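You operate a simulated robot arm through the tools that you are given. There is no shell and no other tool. Be economical: measure what you need, move in short steps, check, and stop when the job is done.

Carry out the task below with a simulated robot arm. There is one attempt and no reset: what you move stays moved.

TASK
Take the green pear and leave it in the silver tart tin.
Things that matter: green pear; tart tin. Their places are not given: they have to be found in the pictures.

It is judged by the outcome, as a careful person would: the job done as asked, and still so three seconds after it is handed in. It fails if anything else is knocked over, pushed out of place, dropped, spilled or broken.

THE ROBOT
A 7-joint arm with a two-finger parallel gripper, fixed in place. Base frame: the origin is at the foot of the arm, x ahead of it, y to its left, z up; the work surface is at about z = 0. Lengths are in mm, angles in degrees, forces in N, time in s.
With the tool pointing down near the work surface it reaches from about 240 to 620 mm from the base axis. Its first joint turns from -66.0 to 66.0 degrees. Payload 2.6 kg.
Tool frame: the origin (TCP) lies between the finger pads and is the grasp point; the fingertips stand 30 mm ahead of it; z points along the fingers, y is the line along which they close. The gripper opens to 94 mm. The fingers are 28 mm wide and 10 mm thick; the gripper's body (50 by 96 mm) begins 55 mm behind the TCP.
Orientation is that of the tool frame in the base frame, as a unit quaternion [w, x, y, z]. With the fingers straight down and closing along the base's y, the tool's x points along the base's -x, its y along +y and its z along -z.

THE INTERFACE
- The arm moves only by the tool play_rows. Its argument "steps" is a list of rows, each a list of 5 numbers: the shift along the tool's x, y, z in mm, then the turn about the tool's z in degrees, then the finger opening in mm, from 0 to 94. In form: [[x, y, z, yaw, jaw], ...]. A call has 1 to 10 rows; each row shifts and turns the commanded pose from where the row before left it, along the tool's axes as they then stand. A row lasts 0.2 s, in which the tool goes at most 50 mm and 8.6 degrees; a call with a longer step from one row to the next is refused whole, and so is a gripper value outside its range. A pose out of reach is approached as far as the arm can. The call stops where the force on the tool passes 40 N (or 10 N more than at its start, if that is more) or the arm is blocked; 0.2 s more then pass. The fingers move at their own pace (about 72 mm/s each) and stop on an object; they squeeze with about 30 N. The grip force told is the motor's: it shows also when the fingers shut on nothing. Time passes only in rows, and 0.2 s behind the last, so rows that do not move let the fingers close. It gives the time, the measured TCP pose, the force on the tool (base axes), the opening and the grip force at its end, in the units of the frame above (readings bear some noise), and new pictures: "pictures" is both (left out), scene, wrist or none.
- Cameras (640 x 400 px; columns grow to the right, rows downward): "scene" is fixed at [32.9, 438.3, 551.3]; the picture's right is [-0.76, -0.65, 0.00], its down [-0.44, 0.52, -0.73] and it looks along [0.47, -0.56, -0.68] (base axes); focal length 334 px, centre (320, 200). "wrist" rides on the gripper at [-37, 0, -58] in the tool frame; the picture's right is [0.00, -1.00, 0.00], its down [0.97, 0.00, -0.24] and it looks along [0.24, 0.00, 0.97] (tool axes); focal length 218 px, centre (320, 200).
- probe_pixels(camera, pixels): for up to 12 pixels [column, row] of the newest picture of that camera ("zoom" is the newest enlarged one), the place [x, y, z] in the base frame of the surface seen there, good to about 2 mm. No time passes.
- zoom(camera, box): a new picture of the part [left, top, right, bottom] of that camera's present view, enlarged. No time passes.
- hand_in(): hands the job in; it is judged then, once.

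Work in short steps. Measure before you move; look again where a grasp or a placing could have gone wrong, and mend it. You have 60 turns and 120 pictures in all, the two below and enlarged ones among them. Open the gripper and draw the arm clear of the work before you hand the job in, unless the task says otherwise; then end with one line.

The tools are called after "Emit:" as name(argument=value, ...) on one line, values as JSON. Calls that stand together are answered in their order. play_rows: Moves the arm, as the interface text tells. Its arguments: {"type":"object","properties":{"steps":{"type":"array","items":{"type":"array","items":{"type":"number"}}},"pictures":{"type":"string","enum":["both","scene","wrist","none"]}},"required":["steps"]} The other tools are called the same way: probe_pixels (camera, pixels) gives the place of the surface under pixels of a picture; zoom (camera, box) takes an enlarged picture of a part of a camera's view; hand_in () hands the job in.

At the start:

```text
time_s: 0.0
tool_pos: [339.6, -34.3, 224.3]
ee_rot: [0.0, 0.0, 1.0, 0.0]
force: [0.4, -1.2, -0.3]
finger_gap: 94.0
finger_force: 0.1
```

scene: 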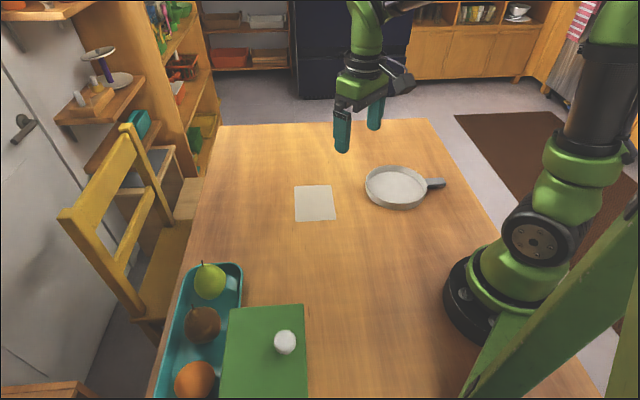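
wrist: 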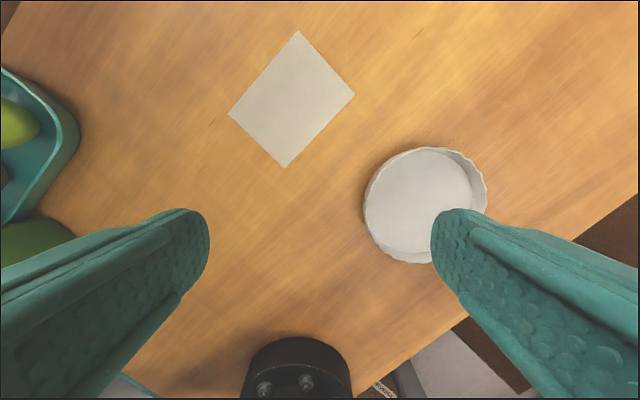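

The pear is near (209,281) in the teal tray, and the tin near (395,187). I zoom on the pear and probe both.

Emit:
zoom(camera="scene", box=[140, 240, 300, 340])

Emit:
probe_pixels(camera="scene", pixels=[[209, 281], [203, 264], [209, 297], [196, 281], [224, 281], [395, 187], [370, 185], [422, 185], [395, 168], [395, 206], [436, 183], [230, 268]])

Emit:
zoom(camera="scene", box=[340, 140, 468, 220])

```text
4.00 times, centred on (220, 290) of scene
```

zoom: 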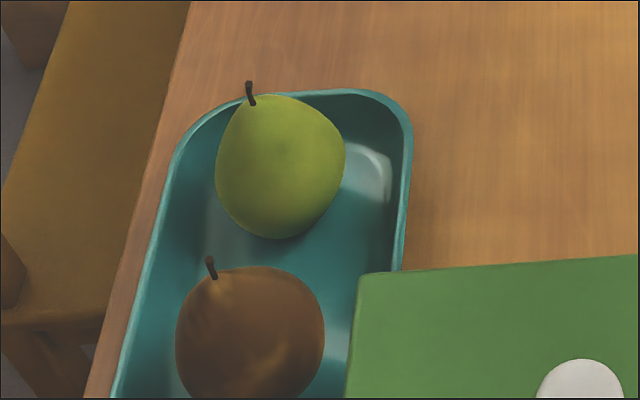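

```text
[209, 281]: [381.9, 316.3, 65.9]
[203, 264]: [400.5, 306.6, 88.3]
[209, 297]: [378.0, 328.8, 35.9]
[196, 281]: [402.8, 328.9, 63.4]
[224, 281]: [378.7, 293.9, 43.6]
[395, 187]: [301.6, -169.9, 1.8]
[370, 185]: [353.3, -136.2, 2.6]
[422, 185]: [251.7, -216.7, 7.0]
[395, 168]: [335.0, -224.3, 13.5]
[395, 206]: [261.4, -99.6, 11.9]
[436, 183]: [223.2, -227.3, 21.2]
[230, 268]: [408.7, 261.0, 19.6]
```

```text
5.00 times, centred on (404, 180) of scene
```

zoom: 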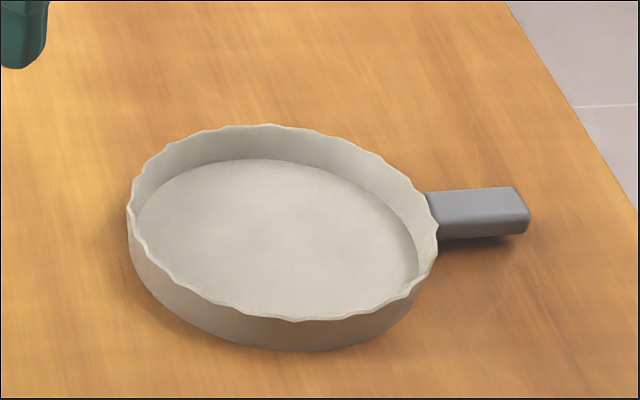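

The pear centre is near (395, 306) with its top around z = 80. The tin floor is centred near (302, -166). I move above the pear at the present height and look with the wrist camera.

Emit:
play_rows(steps=[[-8, 48, 0, 0, 94], [-8, 48, 0, 0, 94], [-8, 48, 0, 0, 94], [-8, 48, 0, 0, 94], [-8, 48, 0, 0, 94], [-8, 48, 0, 0, 94], [-7, 48, 0, 0, 94], [0, 0, 0, 0, 94]])

```text
time_s: 1.8
tool_pos: [395.7, 300.3, 224.8]
ee_rot: [0.0, 0.0, 1.0, 0.0]
force: [-0.1, 0.5, 0.0]
finger_gap: 93.9
finger_force: 0.0
```

scene: 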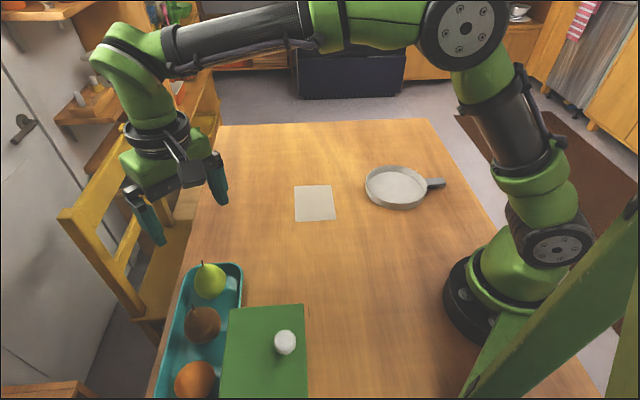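
wrist: 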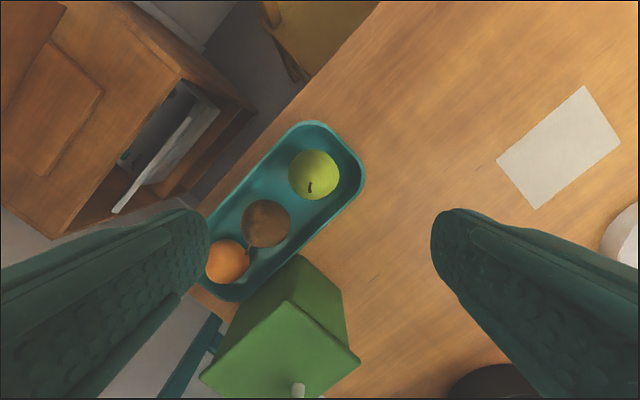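

The pear is at wrist (314,175), the brown one at (266,224). I zoom and probe for the sizes and clearances.

Emit:
zoom(camera="wrist", box=[200, 110, 392, 230])

Emit:
probe_pixels(camera="wrist", pixels=[[314, 175], [292, 175], [336, 175], [314, 153], [314, 197], [266, 224], [284, 210], [345, 200], [362, 180], [300, 124], [281, 152], [300, 290]])

```text
3.33 times, centred on (296, 170) of wrist
```

zoom: 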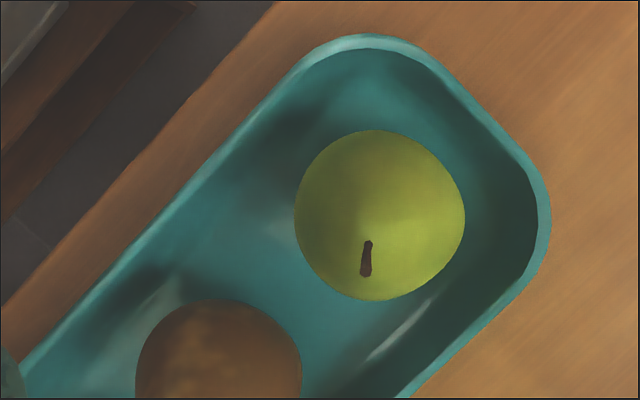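

```text
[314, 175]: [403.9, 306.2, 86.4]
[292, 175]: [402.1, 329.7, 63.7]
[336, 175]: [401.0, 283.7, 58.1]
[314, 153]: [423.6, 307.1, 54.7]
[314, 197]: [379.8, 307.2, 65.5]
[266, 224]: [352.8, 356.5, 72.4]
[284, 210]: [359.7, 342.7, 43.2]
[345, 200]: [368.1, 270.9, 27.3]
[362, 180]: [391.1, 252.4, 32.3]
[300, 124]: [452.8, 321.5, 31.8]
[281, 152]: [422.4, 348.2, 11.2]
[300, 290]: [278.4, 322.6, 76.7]
```

The free sides for the fingers lie along the tray's short axis, 45° to x. I probe the wall clearance on that line.

Emit:
probe_pixels(camera="zoom", pixels=[[440, 280], [455, 295], [470, 310], [485, 325], [300, 135], [285, 120], [265, 105], [255, 118], [275, 125], [460, 320], [380, 215], [420, 380]])

```text
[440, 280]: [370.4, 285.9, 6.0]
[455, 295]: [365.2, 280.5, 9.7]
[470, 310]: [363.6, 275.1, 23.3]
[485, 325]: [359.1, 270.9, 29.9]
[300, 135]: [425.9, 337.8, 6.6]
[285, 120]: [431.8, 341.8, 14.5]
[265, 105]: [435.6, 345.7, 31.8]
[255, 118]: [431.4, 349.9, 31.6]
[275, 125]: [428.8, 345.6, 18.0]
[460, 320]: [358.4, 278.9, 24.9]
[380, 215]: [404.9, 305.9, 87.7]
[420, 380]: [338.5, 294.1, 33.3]
```

The walls allow about ±46–50 mm around the pear centre (402, 306.5). I turn +45° so the fingers close across the tray, set the jaw to 64, and lower partway.

Emit:
play_rows(steps=[[-6.3, 6.2, 0, 0, 64], [0, 0, 0, 7.5, 64], [0, 0, 0, 7.5, 64], [0, 0, 0, 7.5, 64], [0, 0, 0, 7.5, 64], [0, 0, 0, 7.5, 64], [0, 0, 0, 7.5, 64], [0, 0, 40, 0, 64], [0, 0, 35, 0, 64], [0, 0, 0, 0, 64]])

```text
time_s: 4.0
tool_pos: [399.3, 306.7, 149.2]
ee_rot: [0.001, 0.382, 0.924, 0.0]
force: [-0.2, -0.9, -0.4]
finger_gap: 64.1
finger_force: 0.1
```

scene: 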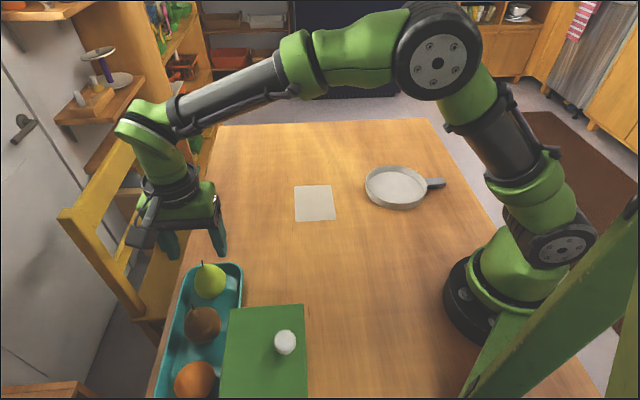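
wrist: 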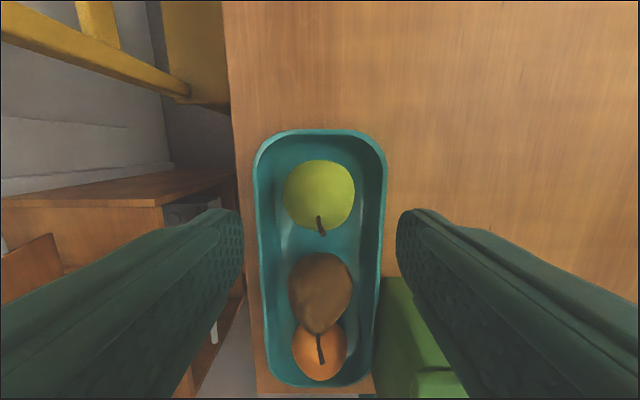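

Pear is centred at column 319, aligned with the tool. I lower to z ≈ 50 and stop there before closing.

Emit:
play_rows(steps=[[0, 0, 30, 0, 64], [0, 0, 30, 0, 64], [0, 0, 20, 0, 64], [0, 0, 19, 0, 64], [0, 0, 0, 0, 64]])

```text
time_s: 5.2
tool_pos: [399.3, 306.6, 50.4]
ee_rot: [0.0, 0.383, 0.924, 0.0]
force: [0.1, 0.0, -0.1]
finger_gap: 64.1
finger_force: 0.1
```

scene: 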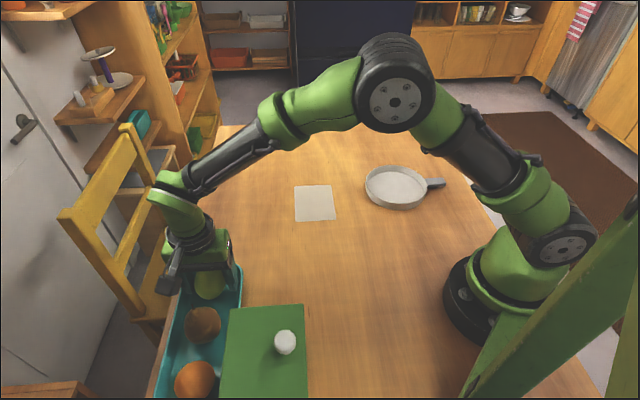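
wrist: 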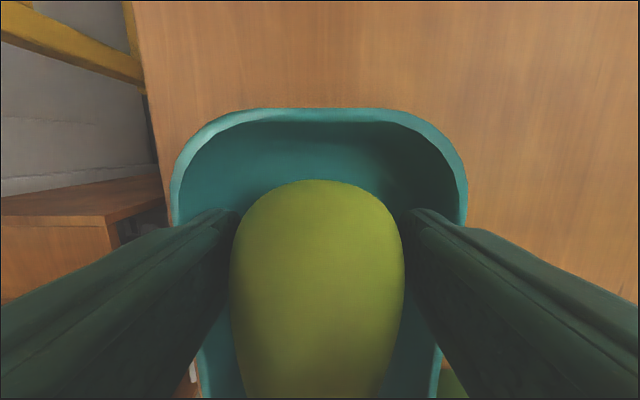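

No contact force, and the pear sits between the fingers. I close and let the grip build.

Emit:
play_rows(steps=[[0, 0, 0, 0, 50], [0, 0, 0, 0, 40], [0, 0, 0, 0, 30], [0, 0, 0, 0, 30], [0, 0, -15, 0, 30], [0, 0, -15, 0, 30], [0, 0, 0, 0, 30]])

```text
time_s: 6.8
tool_pos: [399.8, 305.4, 81.0]
ee_rot: [0.0, 0.383, 0.924, 0.0]
force: [-0.4, -1.1, 2.2]
finger_gap: 44.8
finger_force: 30.6
```

scene: 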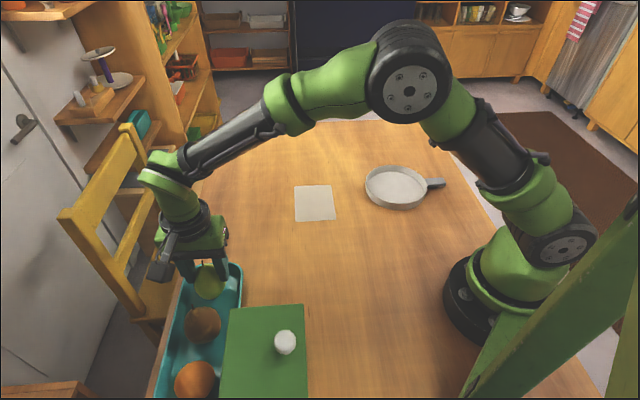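
wrist: 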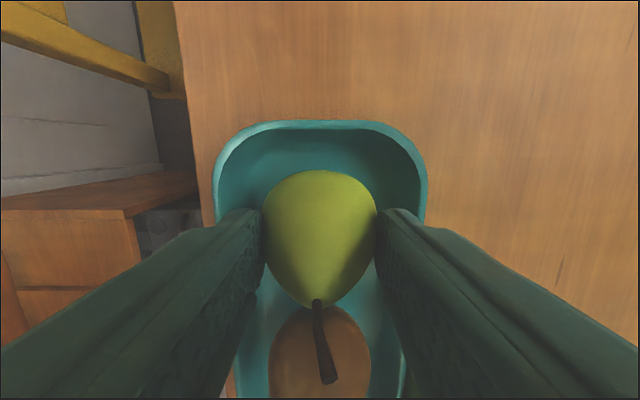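

The gap is 44.8 mm at 30 N, but the pear looks lower between the fingers. I check how it hangs.

Emit:
zoom(camera="scene", box=[140, 230, 268, 310])

Emit:
probe_pixels(camera="wrist", pixels=[[318, 230], [318, 190], [318, 280], [318, 172], [322, 375]])

```text
5.00 times, centred on (204, 270) of scene
```

zoom: 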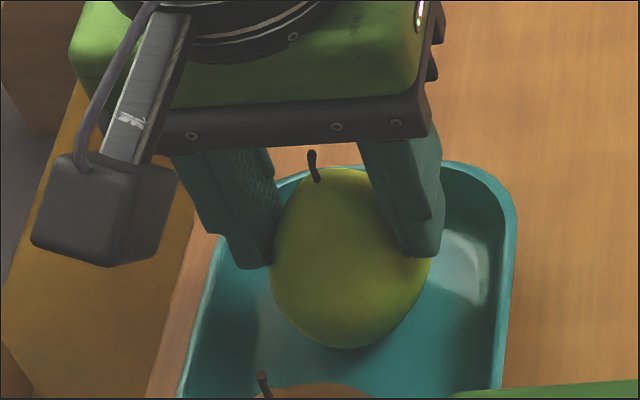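

```text
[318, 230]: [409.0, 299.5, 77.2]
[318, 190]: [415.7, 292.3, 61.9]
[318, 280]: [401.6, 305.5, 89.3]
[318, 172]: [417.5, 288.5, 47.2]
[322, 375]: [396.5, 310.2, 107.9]
```

The pear's stem and bottom are at the same pixels as before (203,266 / 210,299), so the fingers slid up it without lifting it. I open, go back down lower (z ≈ 43) with the jaw at 60, close, and read the gap before lifting.

Emit:
play_rows(steps=[[0, 0, 0, 0, 62], [0, 0, 0, 0, 62], [0, 0, 20, 0, 60], [0, 0, 12, 0, 60], [0, 0, 6, 0, 60], [0, 0, 0, 0, 60]])

Emit:
play_rows(steps=[[0, 0, 0, 0, 50], [0, 0, 0, 0, 40], [0, 0, 0, 0, 20], [0, 0, 0, 0, 20], [0, 0, 0, 0, 20]])

```text
time_s: 8.2
tool_pos: [400.8, 308.4, 42.0]
ee_rot: [-0.001, 0.383, 0.924, 0.0]
force: [-0.6, 0.3, 0.3]
finger_gap: 60.1
finger_force: 0.1
```

scene: 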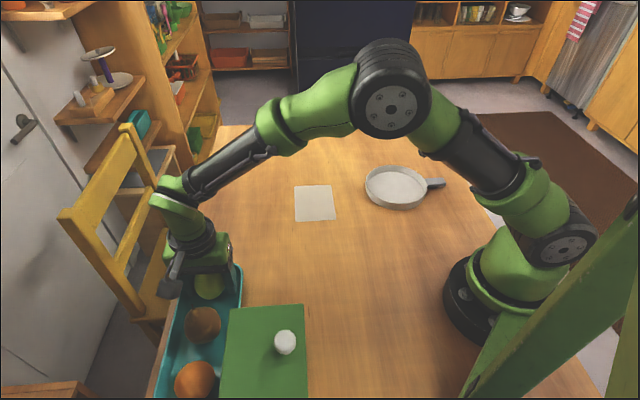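
wrist: 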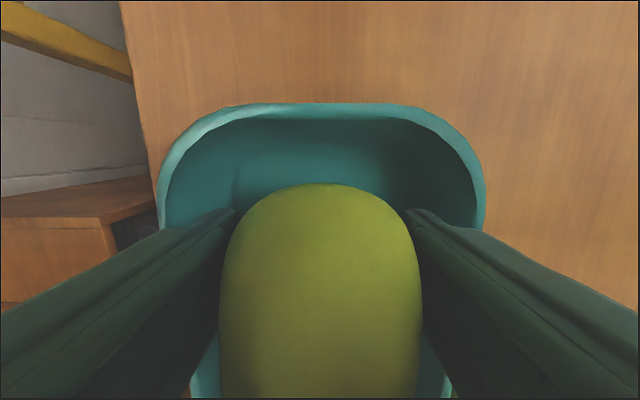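

```text
time_s: 9.4
tool_pos: [400.7, 307.5, 44.3]
ee_rot: [0.0, 0.382, 0.924, -0.001]
force: [0.3, 0.7, 0.2]
finger_gap: 54.9
finger_force: 30.2
```

scene: 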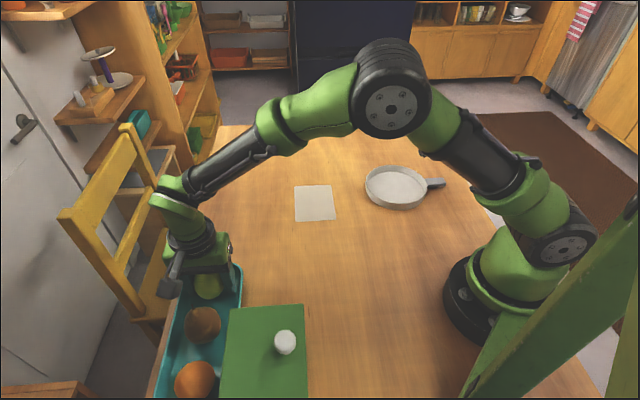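
wrist: 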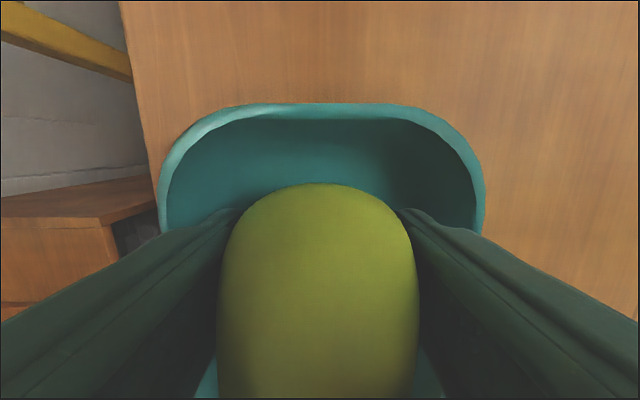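

The gap is now 54.9 mm at the pear's belly. I lift slowly by 15 mm and watch whether the gap holds.

Emit:
play_rows(steps=[[0, 0, -3, 0, 20], [0, 0, -4, 0, 20], [0, 0, -4, 0, 20], [0, 0, -4, 0, 20], [0, 0, 0, 0, 20]])

Emit:
zoom(camera="scene", box=[140, 230, 268, 310])

```text
time_s: 10.6
tool_pos: [399.4, 306.8, 58.4]
ee_rot: [0.001, 0.382, 0.924, 0.0]
force: [-0.6, 1.0, -1.9]
finger_gap: 55.0
finger_force: 29.8
```

scene: 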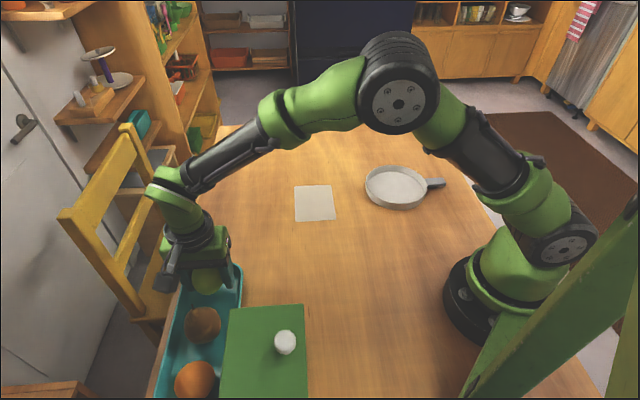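
wrist: 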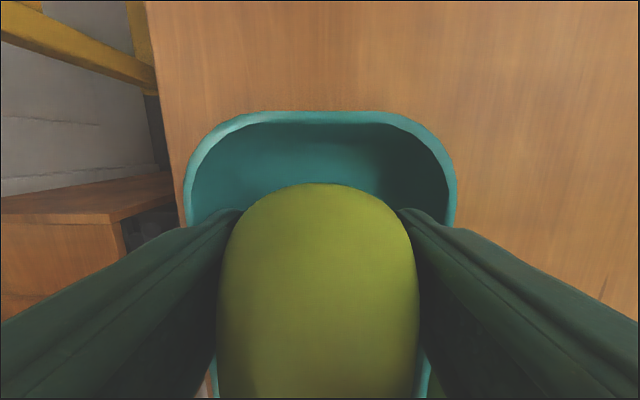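

```text
5.00 times, centred on (204, 270) of scene
```

zoom: 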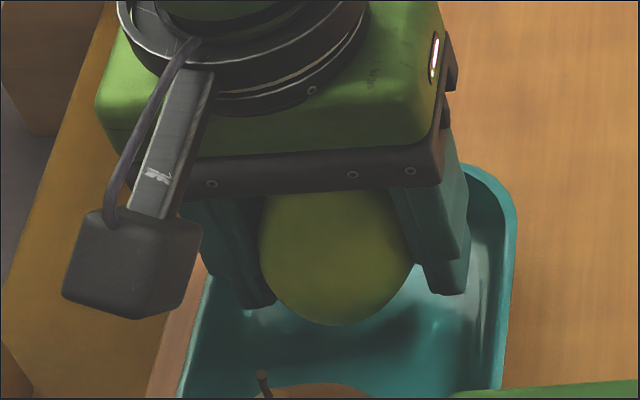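

The pear is held: gap 55, 1.9 N of load, and its belly is clear of the tray. I raise it while turning back to 0°.

Emit:
play_rows(steps=[[0, 0, -15, 0, 20], [0, 0, -20, 0, 20], [0, 0, -20, -7.5, 20], [0, 0, -20, -7.5, 20], [0, 0, -20, -7.5, 20], [0, 0, -20, -7.5, 20], [0, 0, 0, -7.5, 20], [0, 0, 0, -7.5, 20], [0, 0, 0, 0, 20]], pictures="wrist")

Emit:
probe_pixels(camera="scene", pixels=[[366, 188], [425, 181], [393, 165], [397, 209], [377, 170], [416, 171], [374, 203], [425, 194], [382, 187], [408, 187], [396, 176], [396, 200]])

```text
time_s: 12.6
tool_pos: [400.0, 306.4, 171.3]
ee_rot: [0.0, -0.001, 1.0, -0.001]
force: [-0.2, -0.6, -1.0]
finger_gap: 54.7
finger_force: 29.5
```

wrist: 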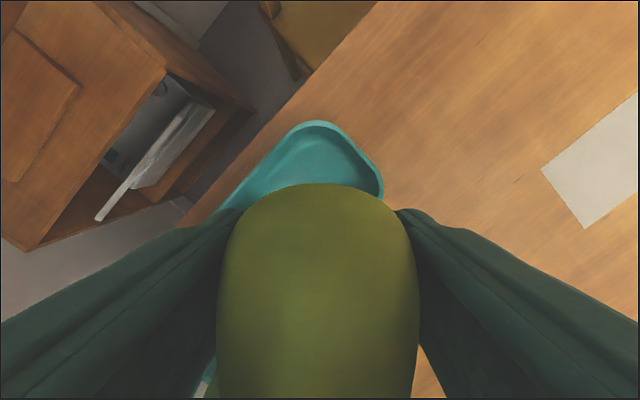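

```text
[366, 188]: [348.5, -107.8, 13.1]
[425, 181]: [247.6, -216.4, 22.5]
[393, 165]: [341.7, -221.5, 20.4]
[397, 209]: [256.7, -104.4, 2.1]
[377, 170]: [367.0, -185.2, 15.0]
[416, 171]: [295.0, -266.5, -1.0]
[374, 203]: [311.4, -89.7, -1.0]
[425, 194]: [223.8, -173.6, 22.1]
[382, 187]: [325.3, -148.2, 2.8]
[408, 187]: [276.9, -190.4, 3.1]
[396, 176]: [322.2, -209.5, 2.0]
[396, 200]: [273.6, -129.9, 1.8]
```

The tin's centre is about (301, -163), radius ~72, rim at z ≈ 21, floor ≈ 2. I carry the pear there at the present height.

Emit:
play_rows(steps=[[9.9, -47, 0, 0, 20], [9.9, -47, 0, 0, 20], [9.9, -47, 0, 0, 20], [9.9, -47, 0, 0, 20], [9.9, -47, 0, 0, 20], [9.9, -47, 0, 0, 20], [9.9, -47, 0, 0, 20], [9.9, -47, 0, 0, 20], [9.9, -47, 0, 0, 20], [9.9, -47, 0, 0, 20]])

```text
time_s: 14.8
tool_pos: [301.1, -163.9, 171.3]
ee_rot: [0.0, -0.001, 1.0, 0.0]
force: [0.3, 0.9, -1.5]
finger_gap: 55.2
finger_force: 29.4
```

scene: 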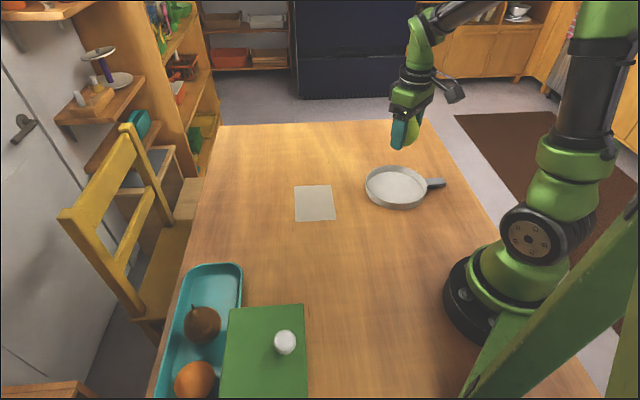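
wrist: 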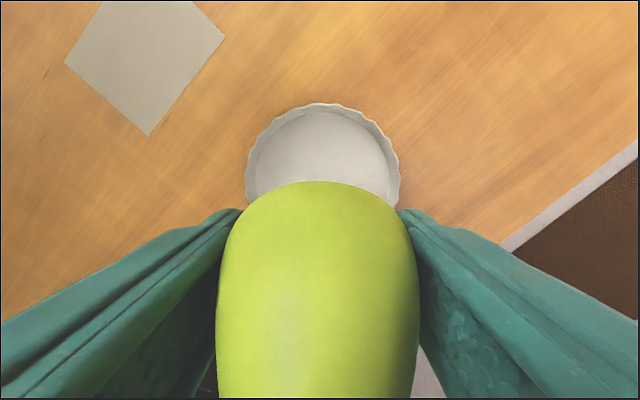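

The tool is centred over the tin (columns 246–399, centre 322). I lower to z ≈ 51, then check.

Emit:
play_rows(steps=[[0, 0, 35, 0, 20], [0, 0, 35, 0, 20], [0, 0, 30, 0, 20], [0, 0, 20, 0, 20], [0, 0, 0, 0, 20]])

Emit:
zoom(camera="scene", box=[340, 140, 468, 220])

```text
time_s: 16.0
tool_pos: [300.7, -162.1, 51.0]
ee_rot: [0.0, 0.0, 1.0, 0.001]
force: [-0.5, 0.6, -1.1]
finger_gap: 54.9
finger_force: 30.3
```

scene: 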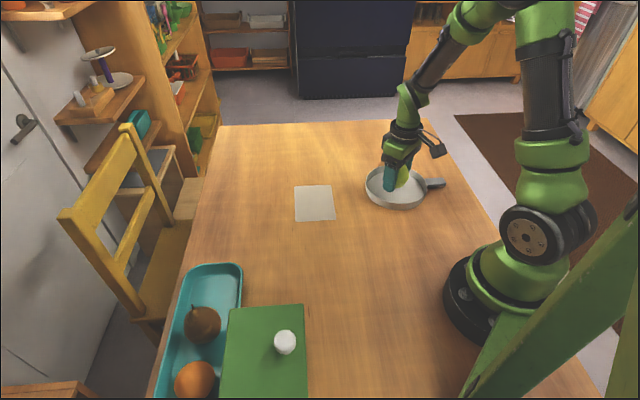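
wrist: 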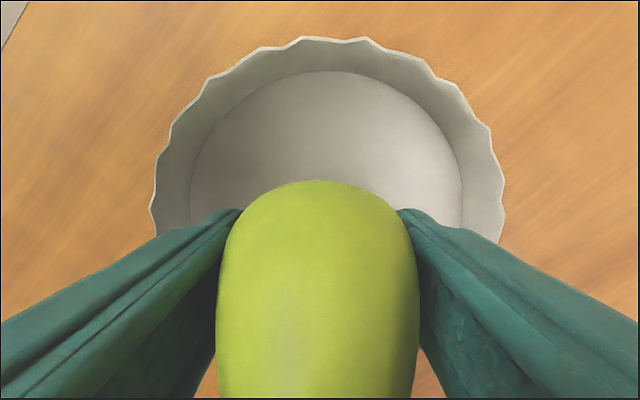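

```text
5.00 times, centred on (404, 180) of scene
```

zoom: 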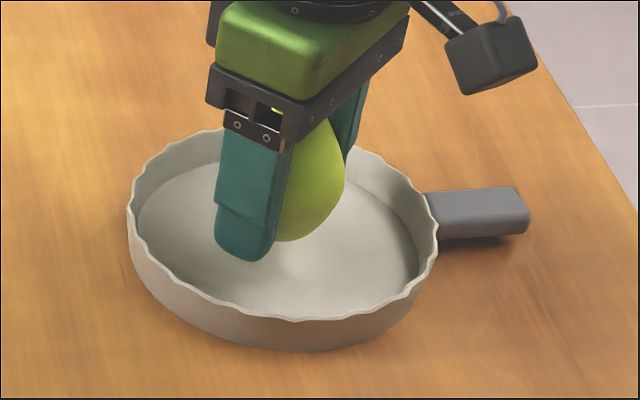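

Well inside the rim, with a small gap under the pear. I lower in 2 mm steps and watch the force for contact.

Emit:
play_rows(steps=[[0, 0, 2, 0, 20], [0, 0, 2, 0, 20], [0, 0, 2, 0, 20], [0, 0, 1, 0, 20], [0, 0, 0, 0, 20]], pictures="none")

Emit:
play_rows(steps=[[0, 0, 1, 0, 20], [0, 0, 1, 0, 20], [0, 0, 0, 0, 20]], pictures="none")

```text
time_s: 17.2
tool_pos: [301.3, -161.9, 45.0]
ee_rot: [0.001, 0.001, 1.0, 0.0]
force: [-0.1, -0.1, -1.2]
finger_gap: 54.9
finger_force: 29.7
```

```text
time_s: 18.0
tool_pos: [300.3, -163.7, 42.1]
ee_rot: [0.0, 0.001, 1.0, 0.0]
force: [0.2, -0.4, -2.0]
finger_gap: 55.0
finger_force: 29.7
```

Still hanging freely (-2 N). I continue 1 mm at a time.

Emit:
play_rows(steps=[[0, 0, 1, 0, 20], [0, 0, 1, 0, 20], [0, 0, 0, 0, 20]], pictures="none")

Emit:
zoom(camera="scene", box=[340, 140, 468, 220])

```text
time_s: 18.8
tool_pos: [302.1, -163.1, 41.4]
ee_rot: [0.0, 0.001, 1.0, 0.0]
force: [0.1, 0.4, -1.5]
finger_gap: 54.7
finger_force: 29.9
```

```text
5.00 times, centred on (404, 180) of scene
```

zoom: 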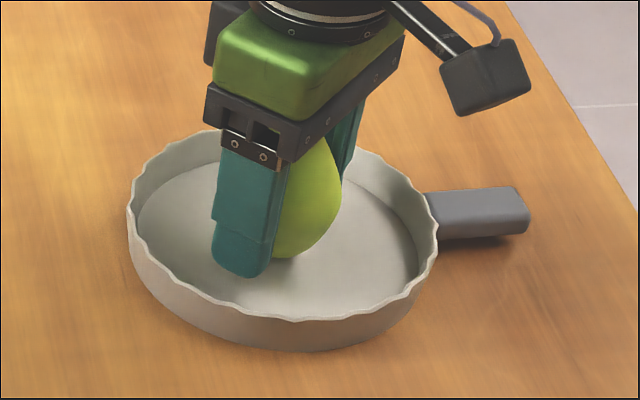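

Emit:
play_rows(steps=[[0, 0, 1, 0, 20], [0, 0, 1, 0, 20], [0, 0, 0, 0, 20]], pictures="none")

```text
time_s: 19.6
tool_pos: [300.0, -163.3, 40.2]
ee_rot: [0.001, -0.001, 1.0, -0.001]
force: [-5.2, 3.7, 25.6]
finger_gap: 55.3
finger_force: 30.0
```

The force turned to +25.6 N, so the pear is touching the tin floor. I ease up 1 mm and then open gradually.

Emit:
play_rows(steps=[[0, 0, -1, 0, 20], [0, 0, 0, 0, 56], [0, 0, 0, 0, 60], [0, 0, 0, 0, 66], [0, 0, 0, 0, 72], [0, 0, 0, 0, 72]])

```text
time_s: 21.0
tool_pos: [301.0, -163.2, 40.1]
ee_rot: [-0.001, 0.001, 1.0, 0.0]
force: [-0.6, 0.5, -0.4]
finger_gap: 72.1
finger_force: 0.0
```

scene: 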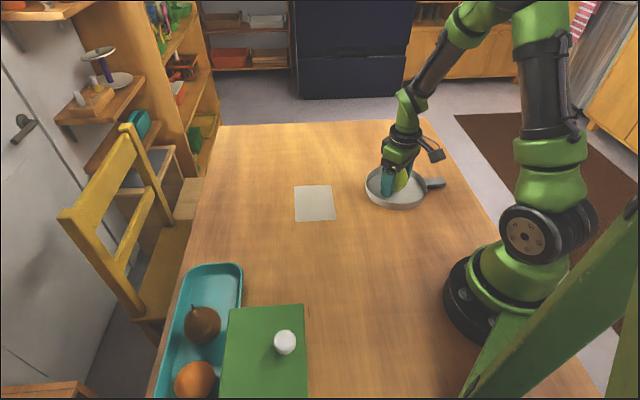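
wrist: 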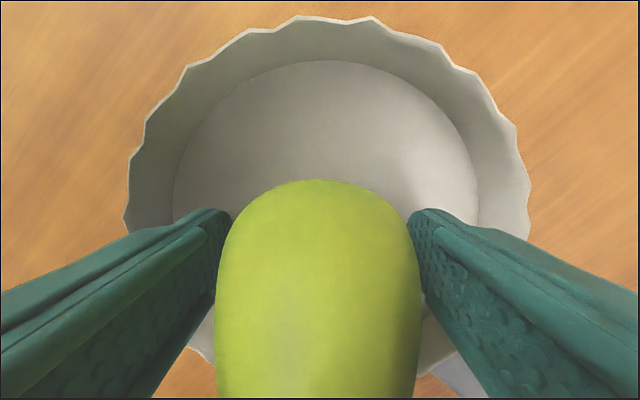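

The pear stands upright and free between the open fingers. I withdraw straight up.

Emit:
play_rows(steps=[[0, 0, -15, 0, 76], [0, 0, -25, 0, 80], [0, 0, -40, 0, 80], [0, 0, -45, 0, 80], [0, 0, -45, 0, 80], [0, 45, 0, 0, 80], [0, 45, 0, 0, 80], [0, 45, 0, 0, 80], [0, 0, 0, 0, 80]])

Emit:
zoom(camera="scene", box=[340, 140, 468, 220])

```text
time_s: 23.0
tool_pos: [300.6, -30.3, 209.4]
ee_rot: [0.0, 0.0, 1.0, 0.0]
force: [-0.2, 0.7, -0.1]
finger_gap: 79.9
finger_force: 0.1
```

scene: 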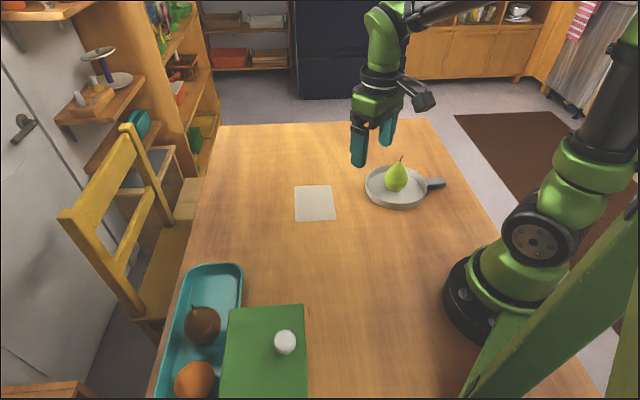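
wrist: 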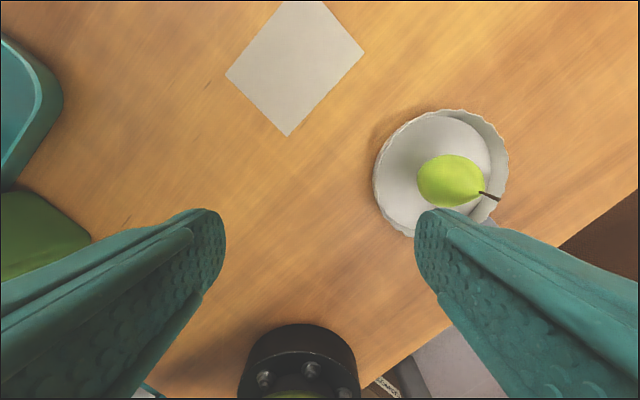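

```text
5.00 times, centred on (404, 180) of scene
```

zoom: 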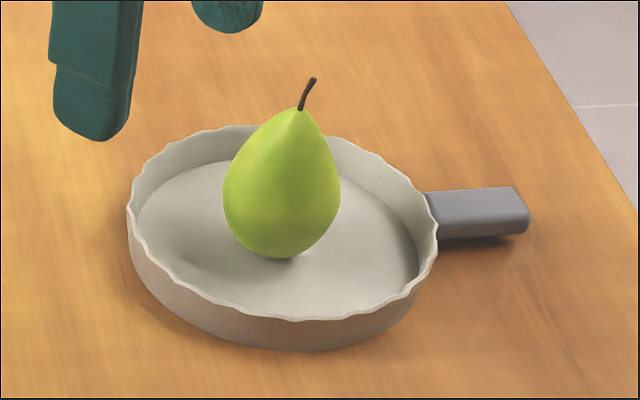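

The pear stands in the tin, the tin has not moved, the other things are in place, and the arm is clear. I hand it in.

Emit:
hand_in()

```text
The job is handed in.
```

The green pear is standing upright in the silver tart tin; the first grip slipped without moving it, and nothing else was disturbed.
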